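You operate a simulated robot arm through the tools that you are given. There is no shell and no other tool.

You are at the controls of a simulated robot arm. One attempt, no reset.

JOB
Empty the rings in the nest and refill them with 8 spaced balls.
Fine: let the old balls out by the drain slide and shut it before the refill; one push of the feed lever; space them with the spreader; end with the offset lever centred and the spreader up.

It is judged by the outcome, as a careful person would: the job done as asked, and still so three seconds after it is handed in. It fails if anything else is knocked over, pushed out of place, dropped, spilled or broken.

ROBOT AND FRAMES
A 6-joint arm with a fingered hand, fixed in place. Base frame: the origin is on the floor under the middle of its stand, x ahead of it, y to its left, z up; the work surface is at about z = 881. Lengths are in mm, angles in degrees, forces in N, time in s.
With the tool pointing down near the work surface it reaches from about 480 to 800 mm from the base axis. Its first joint turns from -166.0 to 166.0 degrees. Payload 4 kg.
Tool frame: the origin (TCP) lies between the finger pads and is the grasp point; the fingertips stand 20 mm ahead of it; z points along the fingers, y is the line along which they close. The gripper opens to 140 mm; its body begins 54 mm behind the TCP. The gripper is a hand of 3 fingers: y runs from the thumb to the fingers, the wrist lies at [0, 0, -215] in the tool frame, and closing takes about 1.5 s.
Orientation is that of the tool frame in the base frame, as [roll, pitch, yaw] about the fixed x, y, z axes, in that order (R = Rz(yaw) Ry(pitch) Rx(roll)). With the fingers straight down and closing along the base's y, the tool's x points along the base's -x, its y along +y and its z along -z.

CONTROLS
- The arm moves only by the tool arm_command. Its argument "commands" is text: rows parted by semicolons, each of 7 numbers parted by spaces: the shift along the tool's x, y, z in mm, then the turn, a rotation vector about the tool's x, y, z in degrees, then the gripper command, from -1 (shut) to 1 (fully open), values between in proportion. In form: x y z rx ry rz claw; .... A call has 1 to 20 rows; each row shifts and turns the commanded pose from where the row before left it, along the tool's axes as they then stand. A row lasts 0.2 s, in which the tool goes at most 50 mm and 8.6 degrees; a call with a longer step from one row to the next is refused whole, and so is a gripper value outside its range. A pose out of reach is approached as far as the arm can. The call stops where the force on the tool passes 90 N (or 10 N more than at its start, if that is more) or the arm is blocked; 0.2 s more then pass. The fingers move at their own pace (about 45 mm/s each) and stop on an object; they squeeze with about 28 N. The grip force told is the motor's: it shows also when the fingers shut on nothing. Time passes only in rows, and 0.2 s behind the last, so rows that do not move let the fingers close. It gives the time, the measured TCP pose, the force on the tool (base axes), the opening and the grip force at its end, in the units of the frame above (readings bear some noise), with the torque about the TCP (base axes, N m) and any sound that the robot's microphone picked up, and new pictures: "views" is both (left out), scene, wrist or none.
- Cameras (640 x 400 px; columns grow to the right, rows downward): "scene" is fixed at [219.6, -498.6, 1713.1]; the picture's right is [0.60, -0.80, 0.00], its down [-0.60, -0.45, -0.66] and it looks along [0.53, 0.40, -0.75] (base axes); focal length 309 px, centre (320, 200). "wrist" rides on the gripper at [74, -43, -79] in the tool frame; the picture's right is [0.50, 0.87, 0.00], its down [-0.59, 0.34, -0.73] and it looks along [-0.64, 0.37, 0.68] (tool axes); focal length 275 px, centre (320, 200). There is no depth. A picture from a camera that has moved, and an enlarged one, comes with that camera's place and axes in the base frame and with its lens.
- lift_body(by): moves the trunk up (or, below 0, down) by that many mm; the arm rides with it, the base frame stays. It gives what a move gives, with no picture.
- hand_shape(shape): the hand has 3 fingers and takes this shape, open, in about a second: jaw (thumb against the fingers, like two jaws); tri (thumb and two fingers); tip (a fingertip pinch); poke (one finger out to press); point (the index stretched); flat (the hand flat); cup (the hand cupped); fist (a fist). The gripper value then closes the fingers along that shape, each until it touches; the sizes above hold for jaw. It gives what a move gives, with no picture.
- enlarge(camera, box): a new picture of the part [left, top, right, bottom] of that camera's present view, enlarged. It takes no simulated time.
- job_done(): hands the job in; it is judged then, once.

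Nothing tells you positions but the pictures and the camera data. Unless the task says otherwise, let go and move clear before handing in.

The tools are called by a JSON object that holds its "method" and its "body". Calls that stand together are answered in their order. arm_command: Moves the arm, as the interface text tells. Its arguments: {"type":"object","properties":{"commands":{"type":"string"},"views":{"type":"string","enum":["both","scene","wrist","none"]}},"required":["commands"]} The other tools are called the same way: lift_body (by) moves the trunk up or down; hand_shape (shape) gives the hand a shape; enlarge (camera, box) takes an enlarged picture of a part of a camera's view; job_done () hands the job in.

At the start:

```text
t: 0.0
ee_pos: [415.2, -171.8, 1415.2]
ee_rot: [-180.0, 0.1, -179.9]
ft_force: [0.6, 0.4, -0.3]
torque: [0.0, 0.0, -0.01]
gripper_width: 139.7
grip_force: 0.1
shape: jaw
trunk travel left (down, up): [-225.0, 365.0]
```

scene: 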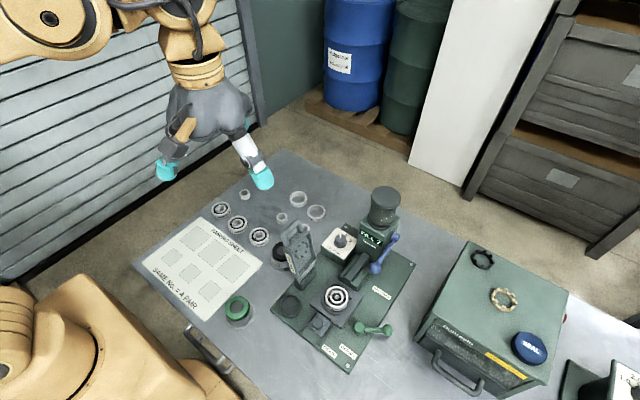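
wrist: 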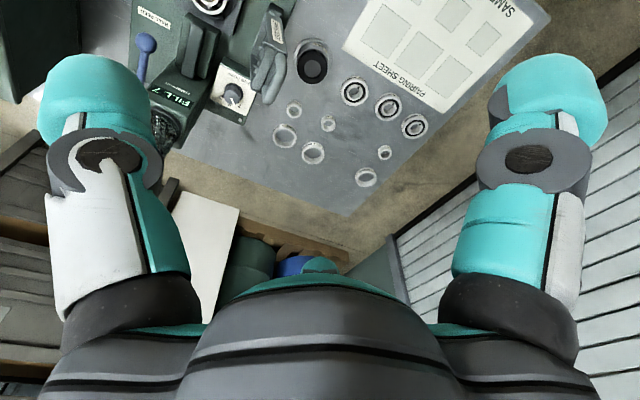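

I see a bench with a green ball-filling fixture (rings in a nest, a hopper, a blue lever, a green lever, a dial, a tilted spreader-like plate). I'll enlarge the views before I move anything.

{"method": "enlarge", "body": {"camera": "scene", "box": [260, 180, 430, 380]}}

{"method": "enlarge", "body": {"camera": "scene", "box": [330, 180, 430, 260]}}

{"method": "enlarge", "body": {"camera": "scene", "box": [270, 270, 400, 380]}}

{"method": "enlarge", "body": {"camera": "wrist", "box": [120, 0, 340, 140]}}

{"method": "enlarge", "body": {"camera": "scene", "box": [130, 180, 340, 330]}}

```text
2.00 times, centred on (345, 280) of scene
camera zoom: at [219.6, -498.6, 1713.1], right [0.6, -0.8, 0.0], down [-0.6, -0.45, -0.66], along [0.53, 0.4, -0.75], focal length 618 px, centre (270, 40)
```

zoom: 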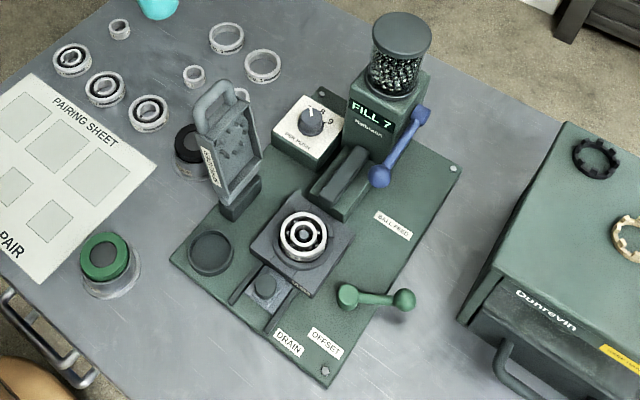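

```text
5.00 times, centred on (380, 220) of scene
camera zoom: at [219.6, -498.6, 1713.1], right [0.6, -0.8, 0.0], down [-0.6, -0.45, -0.66], along [0.53, 0.4, -0.75], focal length 1544 px, centre (20, 100)
```

zoom: 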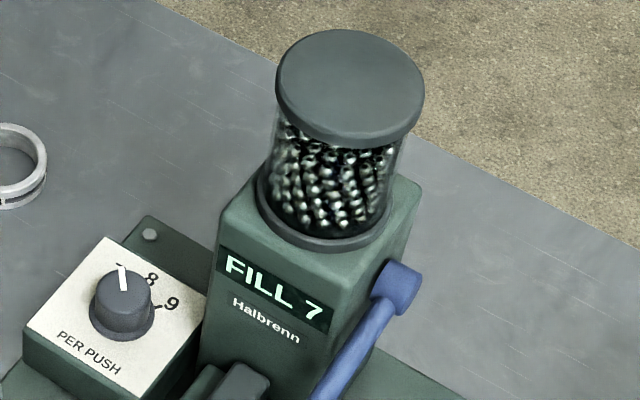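

```text
3.64 times, centred on (335, 325) of scene
camera zoom: at [219.6, -498.6, 1713.1], right [0.6, -0.8, 0.0], down [-0.6, -0.45, -0.66], along [0.53, 0.4, -0.75], focal length 1123 px, centre (266, -254)
```

zoom: 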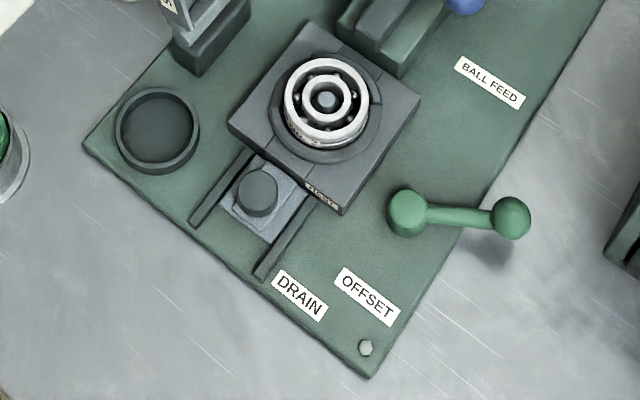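

```text
2.86 times, centred on (230, 70) of wrist
camera zoom: at [342.2, -214.8, 1493.7], right [-0.5, 0.87, 0.0], down [0.59, 0.34, 0.73], along [0.64, 0.37, -0.68], focal length 786 px, centre (577, 571)
```

zoom: 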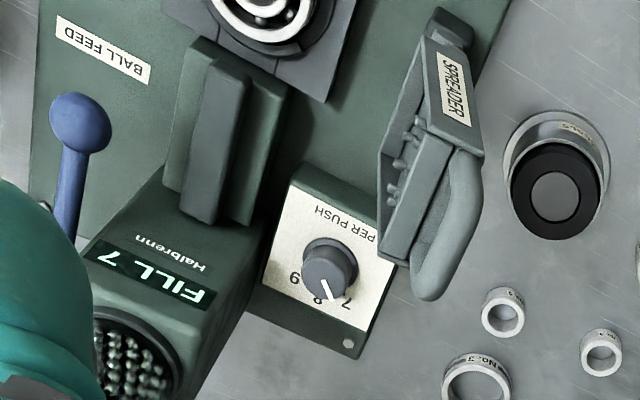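

```text
2.67 times, centred on (235, 255) of scene
camera zoom: at [219.6, -498.6, 1713.1], right [0.6, -0.8, 0.0], down [-0.6, -0.45, -0.66], along [0.53, 0.4, -0.75], focal length 824 px, centre (547, 53)
```

zoom: 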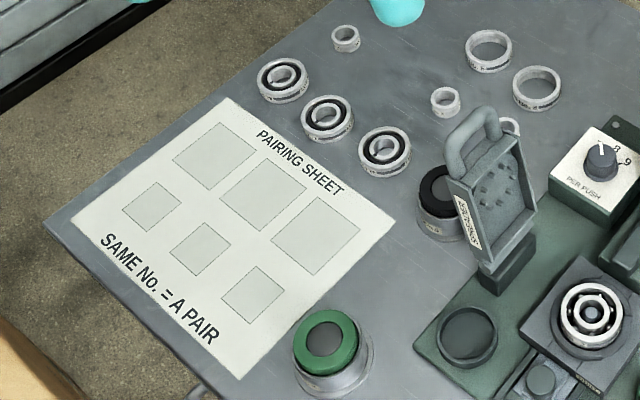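

The fixture plate is square with the base frame. The nest is near (522, -325), the drain knob near (445, -320), the offset lever near (493, -411), the dial near (667, -235), and the spreader stands up with its hinge near (527, -213). The display and dial say 7, so the dial has to go to 8. I'll move in for a closer look.

{"method": "arm_command", "body": {"commands": "-2 -30 35 0 0 0 1; -2 -30 35 0 0 0 1; -2 -30 35 0 0 0 1; -2 -30 35 0 0 0 1; -2 -30 35 0 0 0 1; 0 -10 35 0 0 0 1; 0 0 0 0 0 0 1"}}

```text
t: 1.6
ee_pos: [424.8, -333.0, 1204.7]
ee_rot: [-179.9, 0.0, -180.0]
ft_force: [0.4, 1.0, -0.3]
torque: [0.01, 0.03, 0.03]
gripper_width: 139.7
grip_force: 0.1
shape: jaw
trunk travel left (down, up): [-225.0, 365.0]
camera wrist: at [350.2, -375.5, 1283.8], right [-0.5, 0.87, 0.0], down [0.59, 0.34, 0.73], along [0.64, 0.37, -0.68], focal length 275 px, centre (320, 200)
```

scene: 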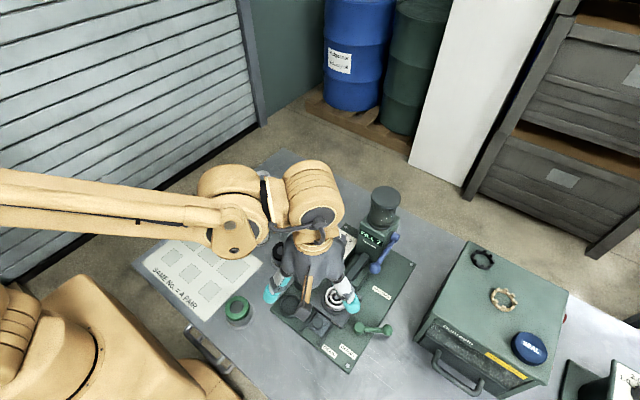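
wrist: 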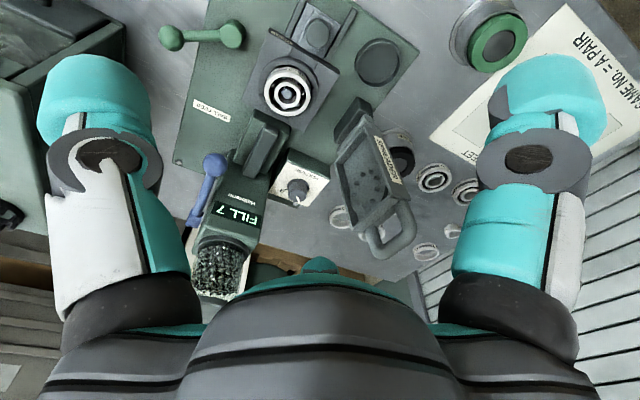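

{"method": "enlarge", "body": {"camera": "wrist", "box": [150, 0, 430, 175]}}

{"method": "enlarge", "body": {"camera": "wrist", "box": [230, 30, 350, 130]}}

{"method": "enlarge", "body": {"camera": "wrist", "box": [180, 130, 340, 240]}}

{"method": "enlarge", "body": {"camera": "wrist", "box": [310, 80, 450, 270]}}

{"method": "enlarge", "body": {"camera": "scene", "box": [300, 280, 420, 380]}}

```text
2.29 times, centred on (290, 88) of wrist
camera zoom: at [350.2, -375.5, 1283.8], right [-0.5, 0.87, 0.0], down [0.59, 0.34, 0.73], along [0.64, 0.37, -0.68], focal length 629 px, centre (389, 457)
```

zoom: 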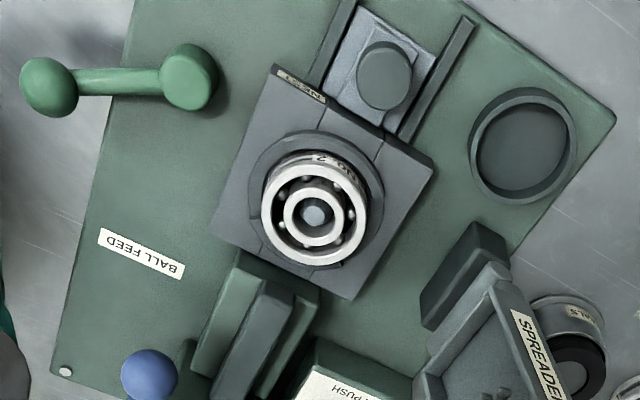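

```text
4.00 times, centred on (290, 80) of wrist
camera zoom: at [350.2, -375.5, 1283.8], right [-0.5, 0.87, 0.0], down [0.59, 0.34, 0.73], along [0.64, 0.37, -0.68], focal length 1101 px, centre (440, 680)
```

zoom: 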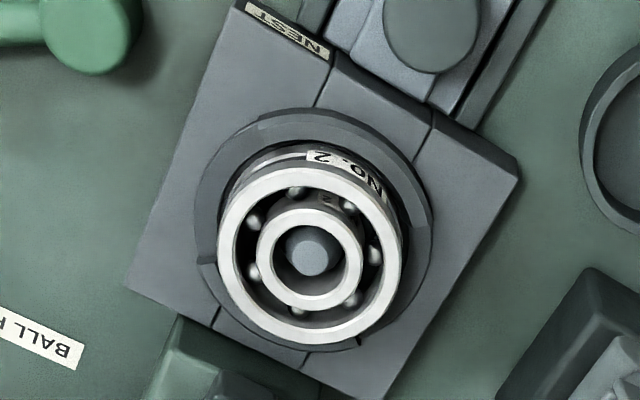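

```text
3.64 times, centred on (260, 185) of wrist
camera zoom: at [350.2, -375.5, 1283.8], right [-0.5, 0.87, 0.0], down [0.59, 0.34, 0.73], along [0.64, 0.37, -0.68], focal length 1001 px, centre (538, 254)
```

zoom: 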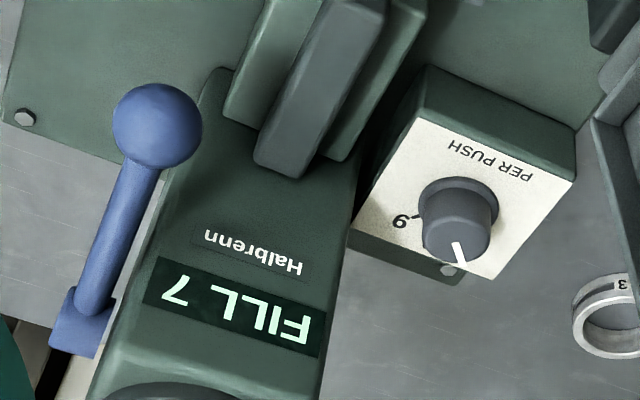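

```text
2.11 times, centred on (380, 175) of wrist
camera zoom: at [350.2, -375.5, 1283.8], right [-0.5, 0.87, 0.0], down [0.59, 0.34, 0.73], along [0.64, 0.37, -0.68], focal length 580 px, centre (194, 253)
```

zoom: 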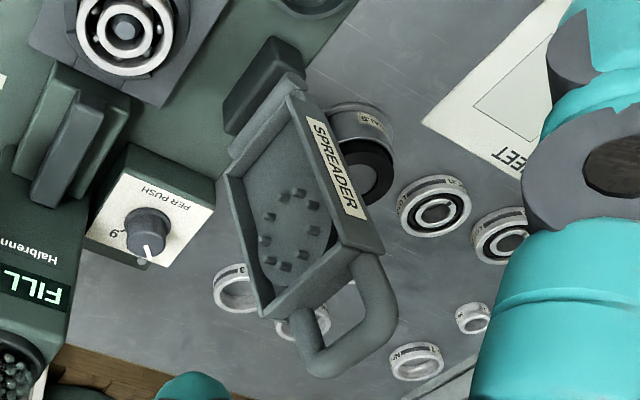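

```text
4.00 times, centred on (360, 330) of scene
camera zoom: at [219.6, -498.6, 1713.1], right [0.6, -0.8, 0.0], down [-0.6, -0.45, -0.66], along [0.53, 0.4, -0.75], focal length 1236 px, centre (160, -320)
```

zoom: 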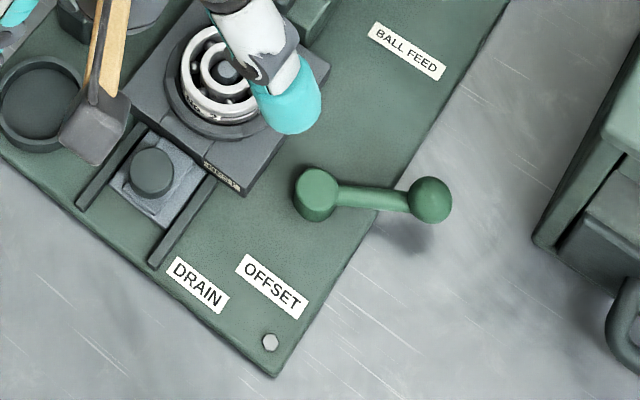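

The nest holds No. 2 rings, centred, with 7 evenly spaced balls. The offset lever points about 30° off -y, and the feed lever lies nearly level with its knob near (606, -377, 1022). I'll back off and look at the hand and how its shapes sit.

{"method": "enlarge", "body": {"camera": "scene", "box": [240, 180, 400, 330]}}

{"method": "hand_shape", "body": {"shape": "tip"}}

{"method": "enlarge", "body": {"camera": "scene", "box": [240, 180, 400, 330]}}

{"method": "enlarge", "body": {"camera": "wrist", "box": [0, 0, 640, 400]}}

```text
2.67 times, centred on (320, 255) of scene
camera zoom: at [219.6, -498.6, 1713.1], right [0.6, -0.8, 0.0], down [-0.6, -0.45, -0.66], along [0.53, 0.4, -0.75], focal length 824 px, centre (320, 53)
```

zoom: 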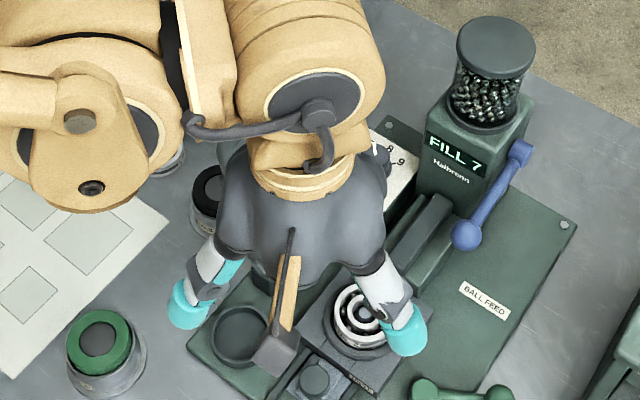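

```text
t: 2.5
ee_pos: [423.4, -332.4, 1205.9]
ee_rot: [-180.0, 0.0, -180.0]
ft_force: [0.0, -0.4, -0.1]
torque: [-0.01, 0.04, -0.02]
gripper_width: 140.3
grip_force: 0.1
shape: tip
trunk travel left (down, up): [-225.0, 365.0]
```

```text
2.67 times, centred on (320, 255) of scene
camera zoom: at [219.6, -498.6, 1713.1], right [0.6, -0.8, 0.0], down [-0.6, -0.45, -0.66], along [0.53, 0.4, -0.75], focal length 824 px, centre (320, 53)
```

zoom: 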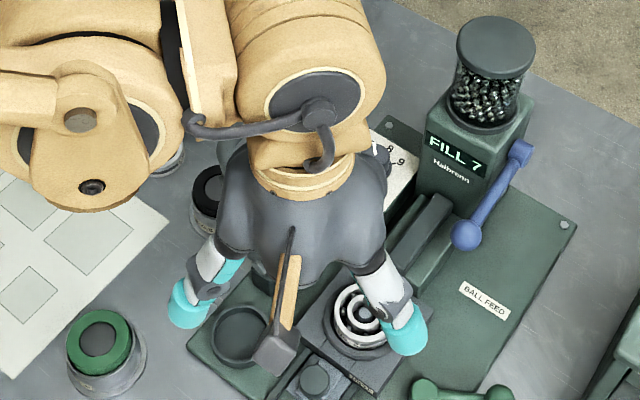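

```text
1.00 times, centred on (320, 200) of wrist (not enlarged: the box is as wide or as high as the picture)
camera zoom: at [350.6, -375.4, 1284.1], right [-0.5, 0.87, 0.0], down [0.59, 0.34, 0.73], along [0.64, 0.37, -0.68], focal length 275 px, centre (320, 200)
```

zoom: 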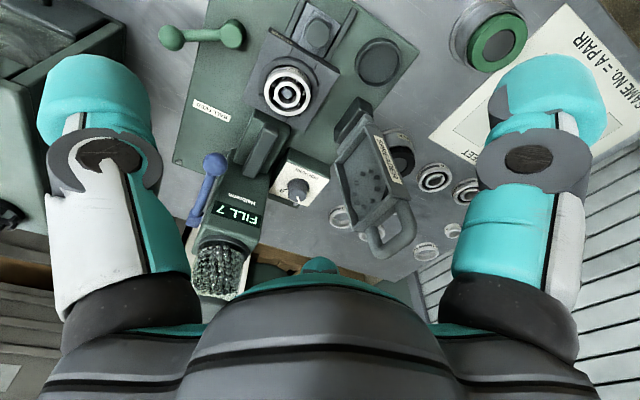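

The jaw and tip shapes look the same while open. I'll close the hand in free air to see how the tip pinch looks.

{"method": "arm_command", "body": {"commands": "0 0 0 0 0 0 -1; 0 0 0 0 0 0 -1; 0 0 0 0 0 0 -1; 0 0 0 0 0 0 -1; 0 0 0 0 0 0 -1; 0 0 0 0 0 0 -1; 0 0 0 0 0 0 -1; 0 0 0 0 0 0 -1; 0 0 0 0 0 0 -1"}}

{"method": "enlarge", "body": {"camera": "scene", "box": [240, 180, 400, 330]}}

```text
t: 4.5
ee_pos: [423.6, -331.9, 1205.3]
ee_rot: [179.9, 0.0, 179.9]
ft_force: [-0.7, 0.3, -0.4]
torque: [0.0, 0.0, -0.01]
gripper_width: 0.2
grip_force: 26.4
shape: tip
trunk travel left (down, up): [-225.0, 365.0]
camera wrist: at [350.5, -375.4, 1284.1], right [-0.5, 0.87, 0.0], down [0.59, 0.34, 0.73], along [0.64, 0.37, -0.68], focal length 275 px, centre (320, 200)
```

scene: 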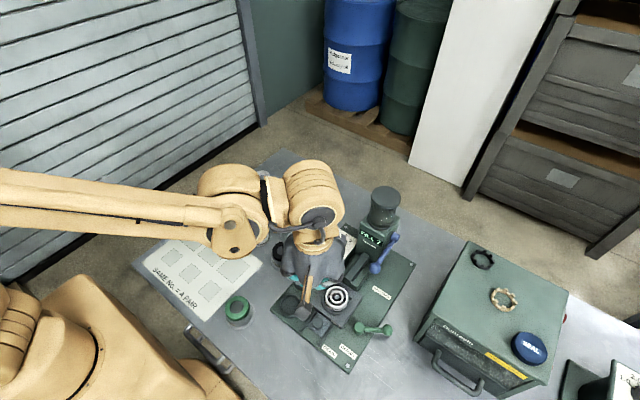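
wrist: 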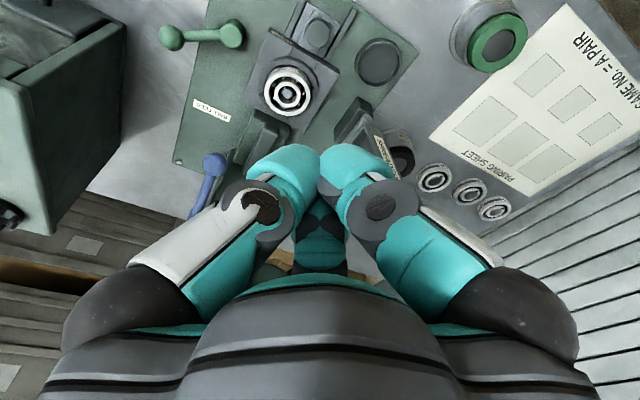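

```text
2.67 times, centred on (320, 255) of scene
camera zoom: at [219.6, -498.6, 1713.1], right [0.6, -0.8, 0.0], down [-0.6, -0.45, -0.66], along [0.53, 0.4, -0.75], focal length 824 px, centre (320, 53)
```

zoom: 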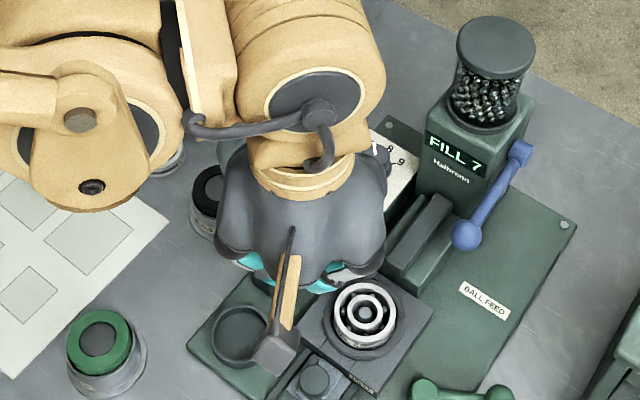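

{"method": "hand_shape", "body": {"shape": "poke"}}

{"method": "enlarge", "body": {"camera": "wrist", "box": [0, 0, 640, 400]}}

{"method": "enlarge", "body": {"camera": "scene", "box": [240, 180, 400, 330]}}

{"method": "hand_shape", "body": {"shape": "point"}}

{"method": "enlarge", "body": {"camera": "wrist", "box": [0, 0, 640, 400]}}

{"method": "enlarge", "body": {"camera": "scene", "box": [240, 180, 400, 330]}}

```text
t: 5.4
ee_pos: [423.3, -331.9, 1205.6]
ee_rot: [179.9, 0.0, -179.9]
ft_force: [0.4, -0.2, -0.2]
torque: [0.01, 0.0, 0.0]
gripper_width: 0.4
grip_force: 0.0
shape: poke
trunk travel left (down, up): [-225.0, 365.0]
```

```text
1.00 times, centred on (320, 200) of wrist (not enlarged: the box is as wide or as high as the picture)
camera zoom: at [350.5, -375.4, 1284.1], right [-0.5, 0.87, 0.0], down [0.59, 0.34, 0.73], along [0.64, 0.37, -0.68], focal length 275 px, centre (320, 200)
```

zoom: 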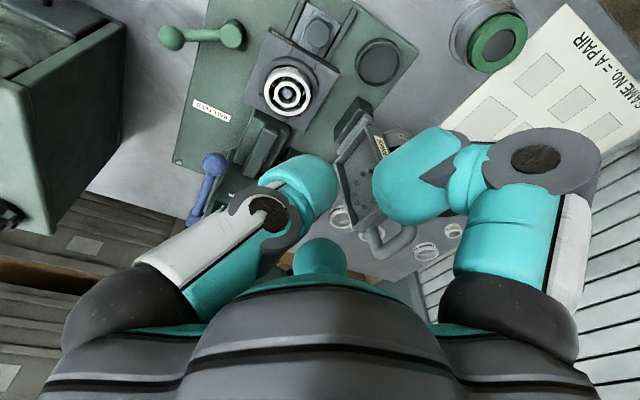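

```text
2.67 times, centred on (320, 255) of scene
camera zoom: at [219.6, -498.6, 1713.1], right [0.6, -0.8, 0.0], down [-0.6, -0.45, -0.66], along [0.53, 0.4, -0.75], focal length 824 px, centre (320, 53)
```

zoom: 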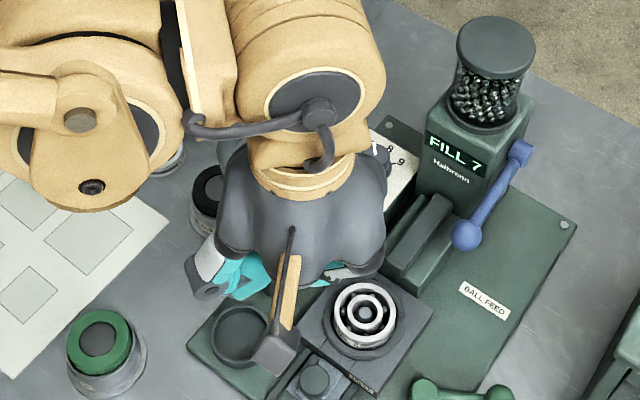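

```text
t: 6.3
ee_pos: [425.0, -331.9, 1205.3]
ee_rot: [179.9, 0.0, -180.0]
ft_force: [0.4, 0.0, -0.8]
torque: [-0.03, 0.0, 0.01]
gripper_width: 0.2
grip_force: 0.1
shape: point
trunk travel left (down, up): [-225.0, 365.0]
```

```text
1.00 times, centred on (320, 200) of wrist (not enlarged: the box is as wide or as high as the picture)
camera zoom: at [350.5, -375.4, 1284.1], right [-0.5, 0.87, 0.0], down [0.59, 0.34, 0.73], along [0.64, 0.37, -0.68], focal length 275 px, centre (320, 200)
```

zoom: 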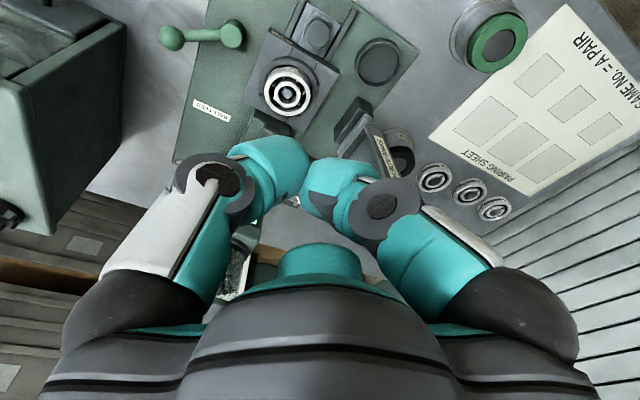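

```text
2.67 times, centred on (320, 255) of scene
camera zoom: at [219.6, -498.6, 1713.1], right [0.6, -0.8, 0.0], down [-0.6, -0.45, -0.66], along [0.53, 0.4, -0.75], focal length 824 px, centre (320, 53)
```

zoom: 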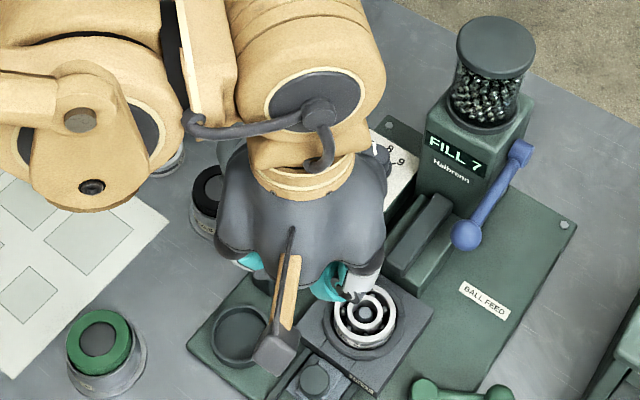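

The tip pinch brings three fingers together at 120° spacing, and the palm is about 52 mm in radius. Next I'll turn the hand to look at the fixture from the left side, staying well above everything.

{"method": "hand_shape", "body": {"shape": "tip"}}

{"method": "arm_command", "body": {"commands": "-29 35 -4 0 0 0 1; -29 35 -4 0 0 0 1; -29 35 -4 0 0 0 1; -29 35 -4 0 0 0 1; -29 35 -4 0 0 0 1; -29 35 -4 0 0 0 1; 0 0 0 0 0 8.5 1; 0 0 0 0 0 8.5 1; 0 0 0 0 0 8.5 1; 0 0 0 0 0 8.5 1; 0 0 0 0 0 8.5 1; 0 0 0 0 0 8.5 1; 0 0 0 0 0 8.5 1; 0 0 0 0 0 8.5 1; 0 0 0 0 0 8.5 1; 0 0 0 0 0 8.5 1; 0 0 0 0 0 8.5 1; 0 0 0 0 0 8.5 1; 0 0 0 0 0 8.5 1; 0 0 0 0 0 8.5 1"}}

```text
t: 7.2
ee_pos: [424.9, -332.2, 1205.3]
ee_rot: [180.0, 0.0, 180.0]
ft_force: [0.4, 0.5, 0.5]
torque: [0.02, 0.0, 0.03]
gripper_width: 140.1
grip_force: 0.2
shape: tip
trunk travel left (down, up): [-225.0, 365.0]
```

```text
t: 11.4
ee_pos: [602.1, -122.6, 1228.5]
ee_rot: [-179.9, 0.0, 60.9]
ft_force: [0.3, -0.4, -1.0]
torque: [-0.03, -0.02, 0.01]
gripper_width: 140.0
grip_force: 0.0
shape: tip
trunk travel left (down, up): [-225.0, 365.0]
camera wrist: at [599.0, -37.1, 1307.3], right [1.0, 0.01, 0.0], down [0.01, -0.68, 0.73], along [0.01, -0.73, -0.68], focal length 275 px, centre (320, 200)
```

scene: 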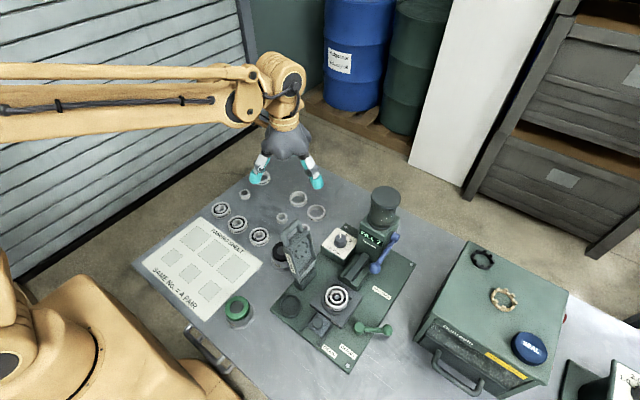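
wrist: 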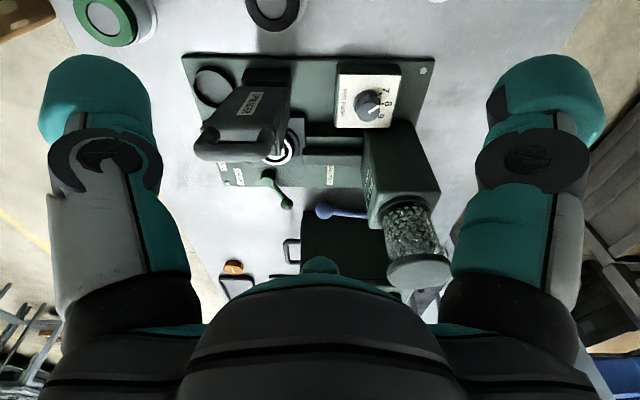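

{"method": "enlarge", "body": {"camera": "wrist", "box": [170, 40, 470, 230]}}

{"method": "enlarge", "body": {"camera": "wrist", "box": [320, 50, 460, 150]}}

{"method": "enlarge", "body": {"camera": "wrist", "box": [300, 140, 460, 290]}}

{"method": "enlarge", "body": {"camera": "scene", "box": [280, 180, 430, 320]}}

```text
2.11 times, centred on (320, 135) of wrist
camera zoom: at [599.0, -37.1, 1307.3], right [1.0, 0.01, 0.0], down [0.01, -0.68, 0.73], along [0.01, -0.73, -0.68], focal length 580 px, centre (320, 337)
```

zoom: 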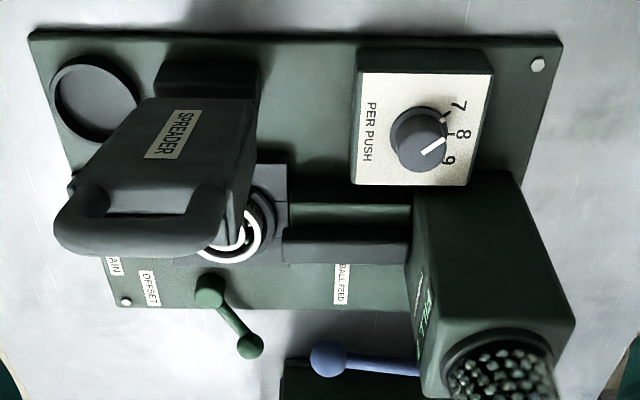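

```text
4.00 times, centred on (390, 100) of wrist
camera zoom: at [599.0, -37.1, 1307.3], right [1.0, 0.01, 0.0], down [0.01, -0.68, 0.73], along [0.01, -0.73, -0.68], focal length 1101 px, centre (40, 600)
```

zoom: 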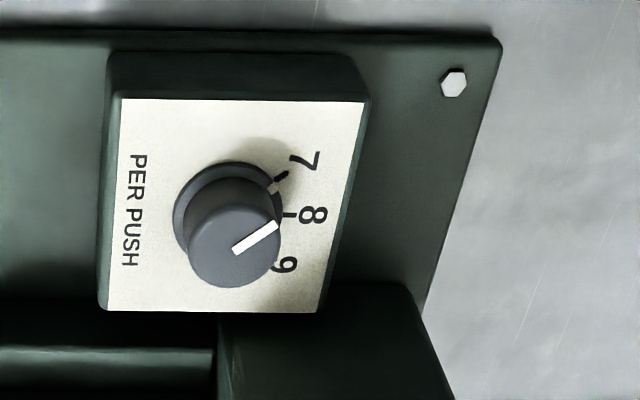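

```text
2.67 times, centred on (380, 215) of wrist
camera zoom: at [599.0, -37.1, 1307.3], right [1.0, 0.01, 0.0], down [0.01, -0.68, 0.73], along [0.01, -0.73, -0.68], focal length 734 px, centre (160, 160)
```

zoom: 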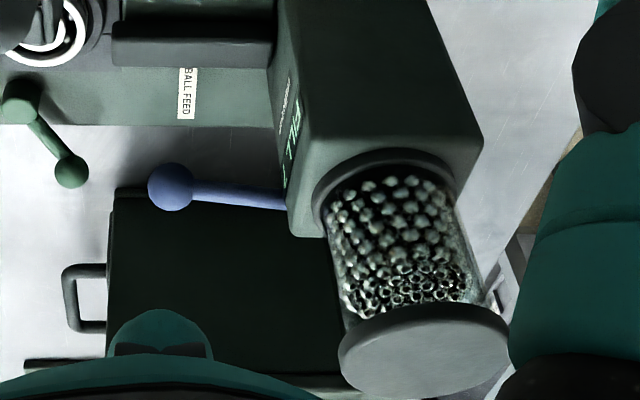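

```text
2.86 times, centred on (355, 250) of scene
camera zoom: at [219.6, -498.6, 1713.1], right [0.6, -0.8, 0.0], down [-0.6, -0.45, -0.66], along [0.53, 0.4, -0.75], focal length 882 px, centre (220, 57)
```

zoom: 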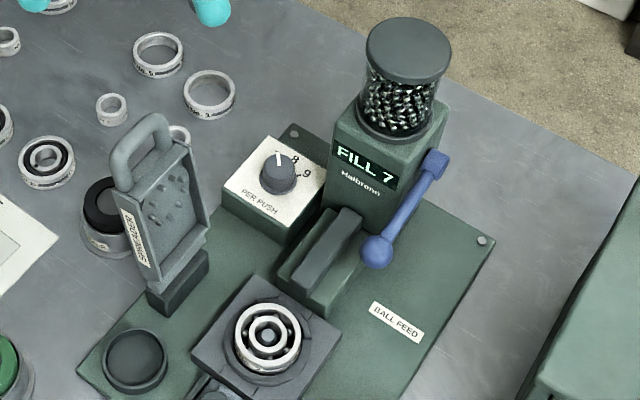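

I now have the hopper body at about (672 to 756, -287, up to z 1060), the feed knob at (610, -376, 1015), the dial top at (668, -235, 951) and the spreader bar at about (530, -182, 1121). I'll take a lower side view along +x to pin down the hinge, the drain knob and the heights.

{"method": "arm_command", "body": {"commands": "0 0 0 0 0 -8.1 1; 0 0 0 0 0 -8.1 1; 0 0 0 0 0 -8.1 1; 0 0 0 0 0 -8.1 1; 0 0 0 0 0 -8.1 1; 0 0 0 0 0 -8.1 1; 0 0 0 0 0 -8.1 1; 0 0 0 0 0 -8.1 1; 0 0 0 0 0 -8.1 1; 0 0 0 0 0 -8.1 1; 0 0 0 0 0 -8.1 1; 15.5 -37.2 0 0 0 0 1; 15.5 -37.2 0 0 0 0 1; 15.5 -37.2 23 0 0 0 1; 15.5 -37.2 23 0 0 0 1; 15.5 -37.2 23 0 0 0 1; 15.5 -37.2 23 0 0 0 1; 0 0 23 0 0 0 1; 0 0 23 0 0 0 1; 0 0 0 0 0 0 1", "views": "wrist"}}

{"method": "arm_command", "body": {"commands": "0 0 0 -3.5 -6.06 0 1; 0 0 0 -3.5 -6.06 0 1; 0 0 0 -3.5 -6.06 0 1; 0 0 0 -3.5 -6.06 0 1; 0 0 0 0 0 0 1"}}

```text
t: 15.6
ee_pos: [410.6, -268.0, 1091.0]
ee_rot: [179.9, 0.0, 150.2]
ft_force: [-0.2, 0.0, 0.5]
torque: [0.02, -0.03, -0.01]
gripper_width: 140.1
grip_force: 0.0
shape: tip
trunk travel left (down, up): [-225.0, 365.0]
camera wrist: at [324.9, -269.0, 1169.7], right [0.0, 1.0, 0.0], down [0.68, 0.0, 0.73], along [0.73, 0.0, -0.68], focal length 275 px, centre (320, 200)
```

wrist: 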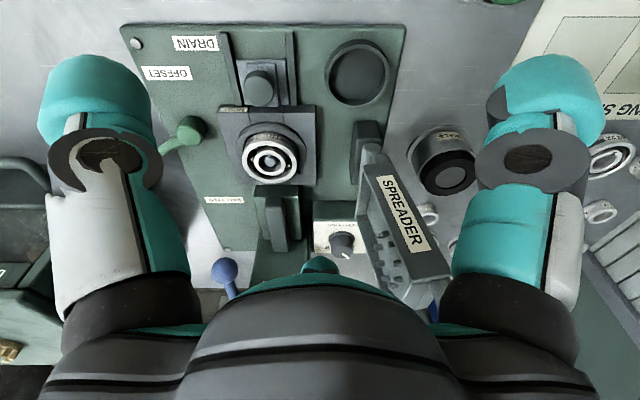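

```text
t: 16.8
ee_pos: [409.0, -270.2, 1090.7]
ee_rot: [165.1, 24.0, 146.8]
ft_force: [-0.2, 0.7, 0.0]
torque: [0.03, 0.0, 0.0]
gripper_width: 140.0
grip_force: 0.2
shape: tip
trunk travel left (down, up): [-225.0, 365.0]
camera wrist: at [296.5, -269.5, 1120.0], right [0.0, 1.0, 0.0], down [0.25, 0.0, 0.97], along [0.97, 0.0, -0.25], focal length 275 px, centre (320, 200)
```

scene: 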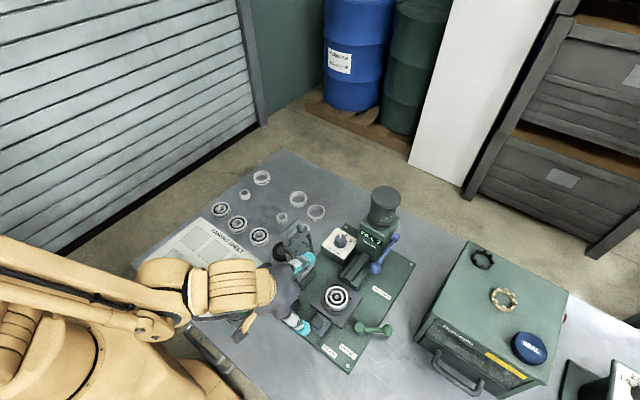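
wrist: 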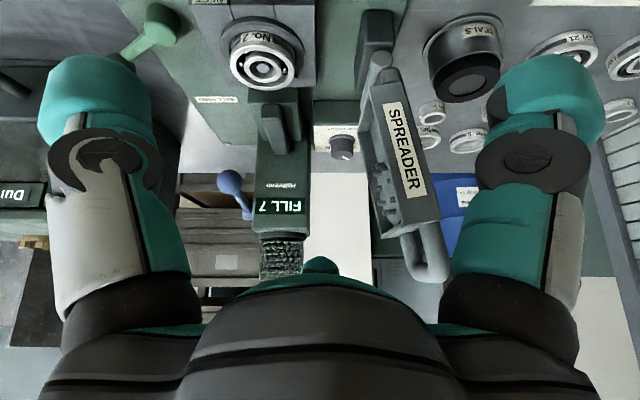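

{"method": "enlarge", "body": {"camera": "wrist", "box": [180, 0, 480, 290]}}

{"method": "enlarge", "body": {"camera": "wrist", "box": [335, 0, 465, 150]}}

{"method": "enlarge", "body": {"camera": "wrist", "box": [200, 100, 340, 280]}}

```text
1.38 times, centred on (330, 145) of wrist
camera zoom: at [296.5, -269.5, 1120.0], right [0.0, 1.0, 0.0], down [0.25, 0.0, 0.97], along [0.97, 0.0, -0.25], focal length 380 px, centre (306, 276)
```

zoom: 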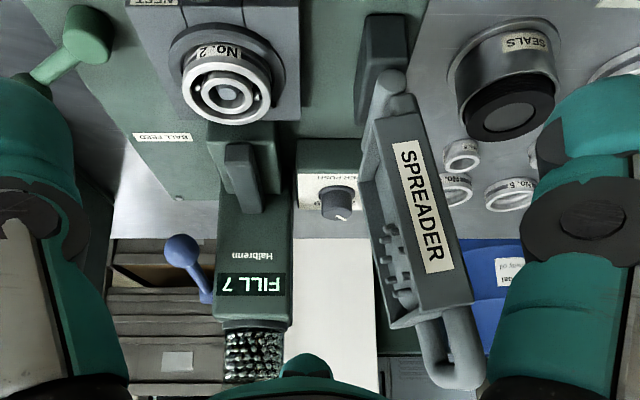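

```text
2.67 times, centred on (400, 75) of wrist
camera zoom: at [296.5, -269.5, 1120.0], right [0.0, 1.0, 0.0], down [0.25, 0.0, 0.97], along [0.97, 0.0, -0.25], focal length 734 px, centre (107, 533)
```

zoom: 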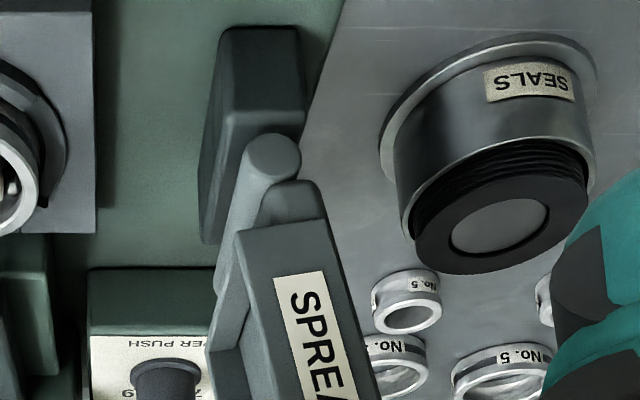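

```text
2.22 times, centred on (270, 190) of wrist
camera zoom: at [296.5, -269.5, 1120.0], right [0.0, 1.0, 0.0], down [0.25, 0.0, 0.97], along [0.97, 0.0, -0.25], focal length 612 px, centre (431, 222)
```

zoom: 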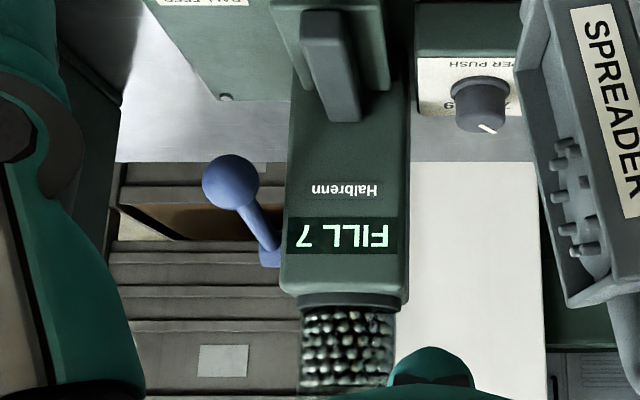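

From this view the hinge axis is about y -215, z 940, the drain knob top is (441, -323, 921), standing about 12 mm above the nest top, and the ring top is near z 929. I'll level the hand, turn it so the thumb faces -x, and come above the drain knob with the fingers partly closed.

{"method": "arm_command", "body": {"commands": "0 0 0 3.5 6.06 0 0.1; 0 0 0 3.5 6.06 0 0.1; 0 0 0 3.5 6.06 0 0.1; 0 0 0 3.5 6.06 0 0.1; 0 0 0 0 0 8.57 0.1; 0 0 0 0 0 8.57 0.1; 0 0 0 0 0 8.57 0.1; 0 0 0 0 0 8.57 0.1; 0 0 0 0 0 8.57 0.1; 0 0 0 0 0 8.57 0.1; 0 0 0 0 0 8.57 0.1; -17.7 10.7 30 0 0 0 0.1; -17.7 10.7 30 0 0 0 0.1; -17.7 10.7 30 0 0 0 0.1; 0 0 0 0 0 0 0.1"}}

```text
t: 20.0
ee_pos: [441.9, -321.8, 1001.5]
ee_rot: [-180.0, 0.1, 90.1]
ft_force: [-0.8, -0.6, 0.2]
torque: [0.04, 0.02, 0.01]
gripper_width: 77.2
grip_force: 0.0
shape: tip
trunk travel left (down, up): [-225.0, 365.0]
camera wrist: at [399.4, -248.2, 1080.1], right [0.87, 0.5, 0.0], down [0.34, -0.59, 0.73], along [0.37, -0.64, -0.68], focal length 275 px, centre (320, 200)
```

scene: 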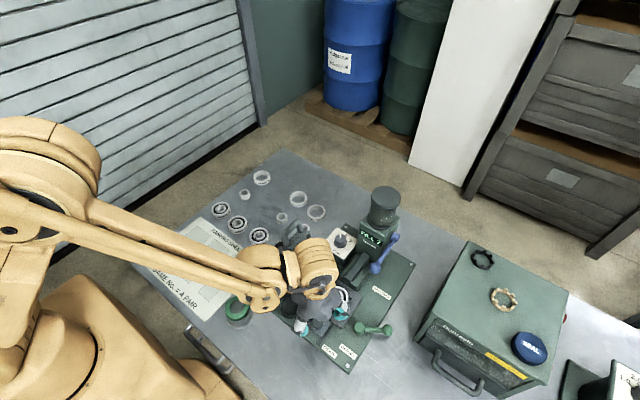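
wrist: 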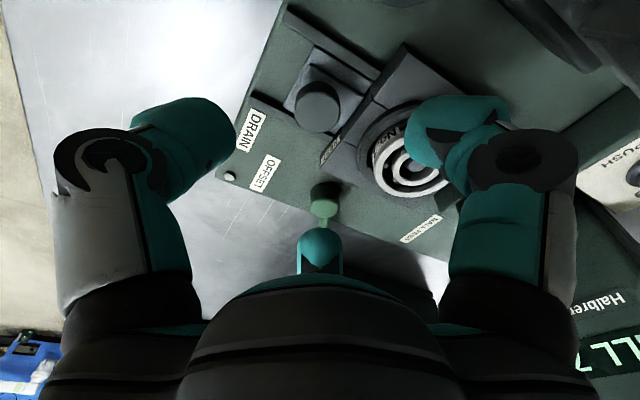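

The knob checks out at (441, -322). I'll descend over it.

{"method": "arm_command", "body": {"commands": "0 -1 25 0 0 0 0.1; 0 0 25 0 0 0 0.1; 0 0 15 0 0 0 0.1; 0 0 5 0 0 0 0.1; 0 0 0 0 0 0 0.1"}}

{"method": "enlarge", "body": {"camera": "wrist", "box": [180, 40, 480, 240]}}

{"method": "enlarge", "body": {"camera": "scene", "box": [250, 250, 400, 380]}}

```text
t: 21.2
ee_pos: [441.2, -322.6, 931.8]
ee_rot: [180.0, 0.0, 90.1]
ft_force: [0.6, 0.7, -0.8]
torque: [0.0, -0.01, -0.01]
gripper_width: 77.2
grip_force: 0.1
shape: tip
trunk travel left (down, up): [-225.0, 365.0]
camera wrist: at [399.1, -248.4, 1010.1], right [0.86, 0.5, 0.0], down [0.34, -0.59, 0.73], along [0.37, -0.64, -0.68], focal length 275 px, centre (320, 200)
```

scene: 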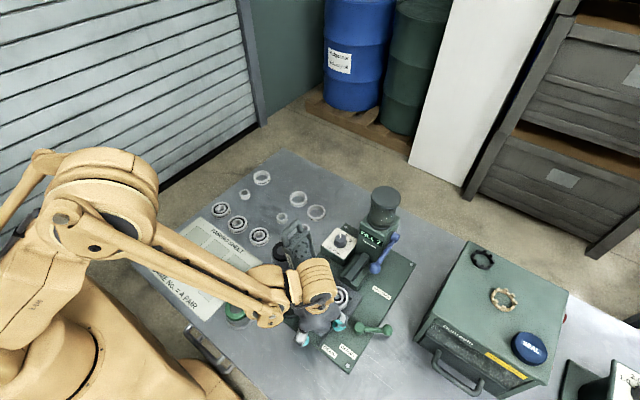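
wrist: 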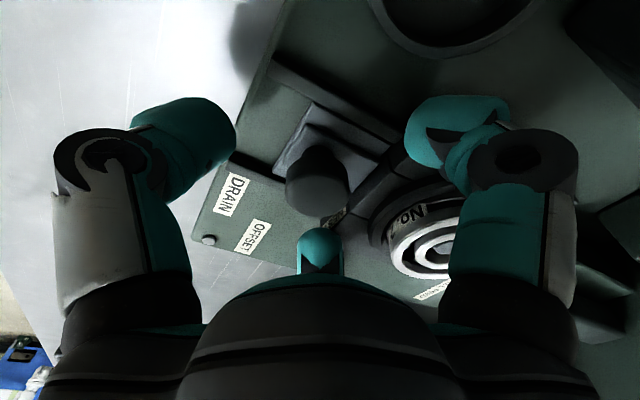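

```text
2.00 times, centred on (330, 140) of wrist
camera zoom: at [399.1, -248.4, 1010.1], right [0.86, 0.5, 0.0], down [0.34, -0.59, 0.73], along [0.37, -0.64, -0.68], focal length 551 px, centre (300, 320)
```

zoom: 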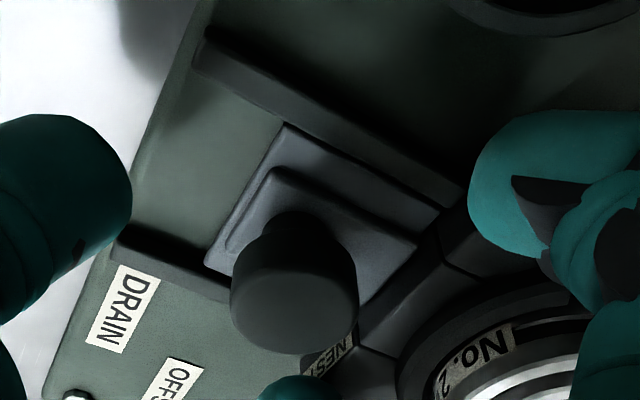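

```text
3.08 times, centred on (325, 315) of scene
camera zoom: at [219.6, -498.6, 1713.1], right [0.6, -0.8, 0.0], down [-0.6, -0.45, -0.66], along [0.53, 0.4, -0.75], focal length 950 px, centre (305, -154)
```

zoom: 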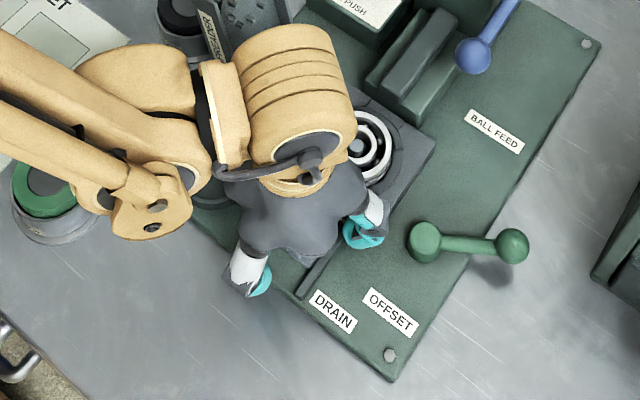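

The knob sits between the three fingertips. I'll drop 5 mm more and close on it.

{"method": "arm_command", "body": {"commands": "0 0 5 0 0 0 0.1; 0 0 0 0 0 0 -1; 0 0 0 0 0 0 -1; 0 0 0 0 0 0 -1; 0 0 0 0 0 0 -1; 0 0 0 0 0 0 -1; 0 0 0 0 0 0 -1; 0 0 0 0 0 0 -1"}}

{"method": "enlarge", "body": {"camera": "wrist", "box": [180, 40, 480, 240]}}

```text
t: 23.0
ee_pos: [440.6, -321.0, 925.2]
ee_rot: [180.0, 0.0, 90.0]
ft_force: [0.0, 4.4, -6.6]
torque: [0.13, -0.06, 0.1]
gripper_width: 22.9
grip_force: 28.0
shape: tip
trunk travel left (down, up): [-225.0, 365.0]
camera wrist: at [398.4, -247.8, 1004.8], right [0.86, 0.5, 0.0], down [0.34, -0.59, 0.73], along [0.37, -0.64, -0.68], focal length 275 px, centre (320, 200)
```

scene: 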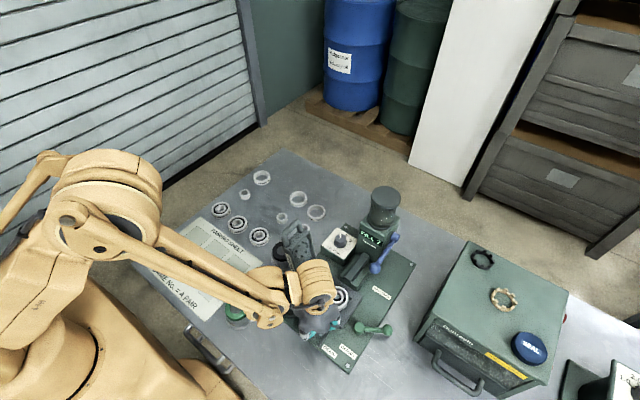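
wrist: 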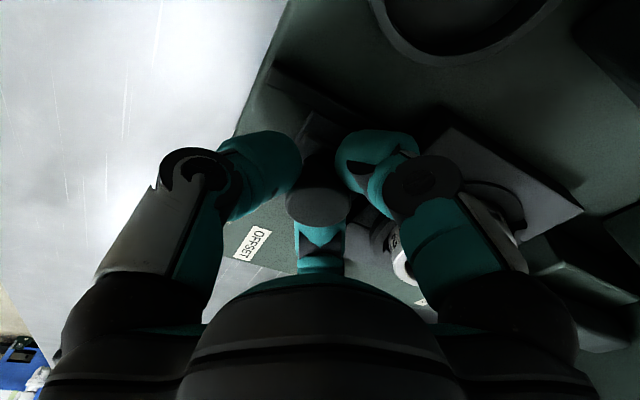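

```text
2.00 times, centred on (330, 140) of wrist
camera zoom: at [398.4, -247.8, 1004.8], right [0.86, 0.5, 0.0], down [0.34, -0.59, 0.73], along [0.37, -0.64, -0.68], focal length 551 px, centre (300, 320)
```

zoom: 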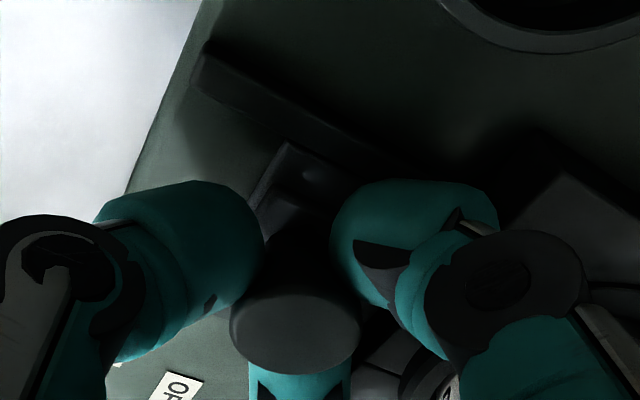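

The grip holds, with the fingers at 22.9 mm on the knob's narrow part. Now I'll pull the slide out towards -x in small steps.

{"method": "arm_command", "body": {"commands": "0 -5 0 0 0 0 -1; 0 -5 0 0 0 0 -1; 0 -5 0 0 0 0 -1; 0 -5 0 0 0 0 -1"}}

```text
t: 24.0
ee_pos: [419.5, -321.6, 925.9]
ee_rot: [-180.0, 0.0, 90.1]
ft_force: [-0.1, 4.6, -4.4]
torque: [0.15, -0.03, 0.14]
gripper_width: 22.8
grip_force: 27.8
shape: tip
trunk travel left (down, up): [-225.0, 365.0]
camera wrist: at [377.0, -247.8, 1004.7], right [0.86, 0.5, 0.0], down [0.34, -0.59, 0.73], along [0.37, -0.64, -0.68], focal length 275 px, centre (320, 200)
```

scene: 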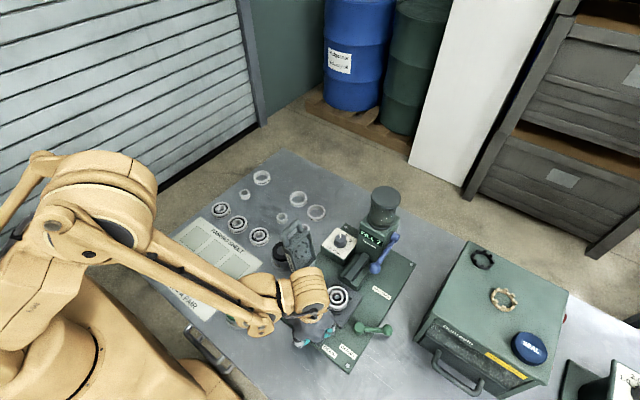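
wrist: 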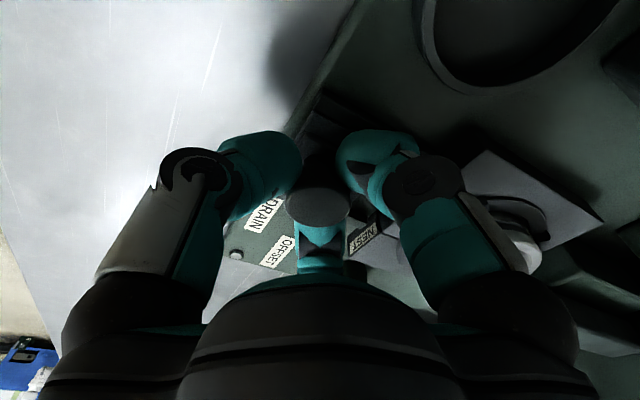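

{"method": "enlarge", "body": {"camera": "scene", "box": [310, 270, 370, 320]}}

{"method": "arm_command", "body": {"commands": "0 -4 0 0 0 0 -1; 0 -4 0 0 0 0 -1; 0 -4 0 0 0 0 -1; 0 0 0 0 0 0 -1"}}

{"method": "enlarge", "body": {"camera": "scene", "box": [310, 270, 370, 320]}}

```text
8.00 times, centred on (340, 295) of scene
camera zoom: at [219.6, -498.6, 1713.1], right [0.6, -0.8, 0.0], down [-0.6, -0.45, -0.66], along [0.53, 0.4, -0.75], focal length 2471 px, centre (160, -560)
```

zoom: 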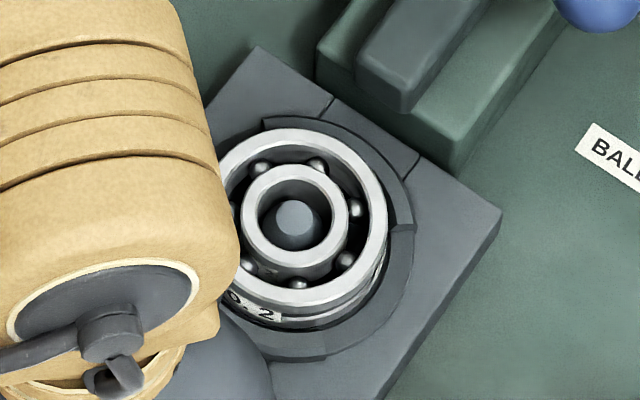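

```text
t: 25.0
ee_pos: [409.6, -321.5, 925.9]
ee_rot: [-180.0, 0.1, 90.2]
ft_force: [16.2, 1.6, 10.1]
torque: [0.1, -0.23, 0.22]
gripper_width: 22.4
grip_force: 27.9
shape: tip
trunk travel left (down, up): [-225.0, 365.0]
camera wrist: at [366.8, -247.6, 1004.0], right [0.86, 0.5, 0.0], down [0.34, -0.59, 0.73], along [0.37, -0.64, -0.68], focal length 275 px, centre (320, 200)
```

scene: 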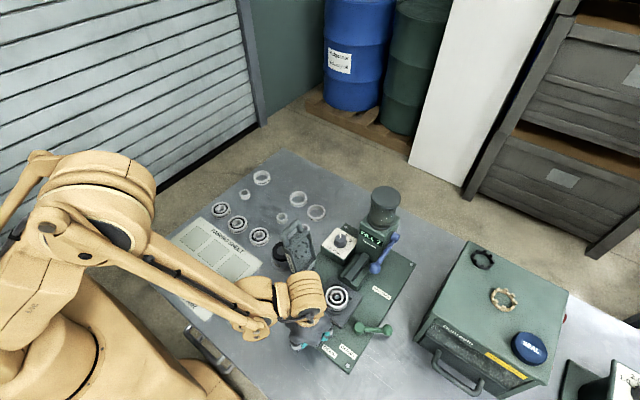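
wrist: 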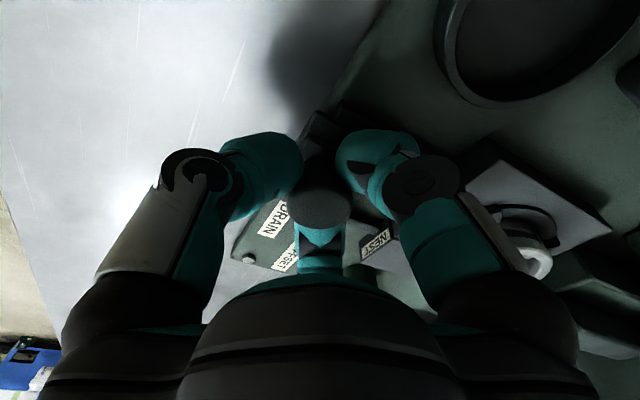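

```text
8.00 times, centred on (340, 295) of scene
camera zoom: at [219.6, -498.6, 1713.1], right [0.6, -0.8, 0.0], down [-0.6, -0.45, -0.66], along [0.53, 0.4, -0.75], focal length 2471 px, centre (160, -560)
```

zoom: 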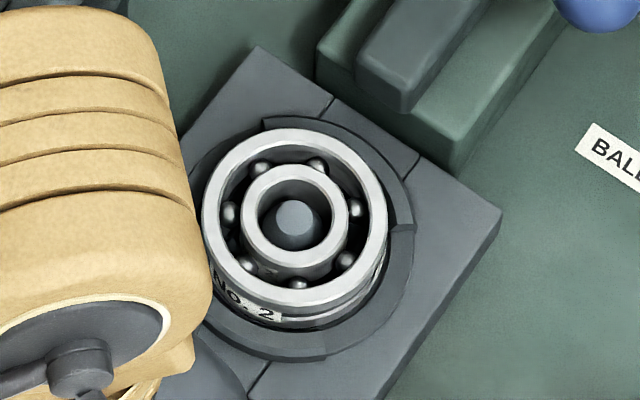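

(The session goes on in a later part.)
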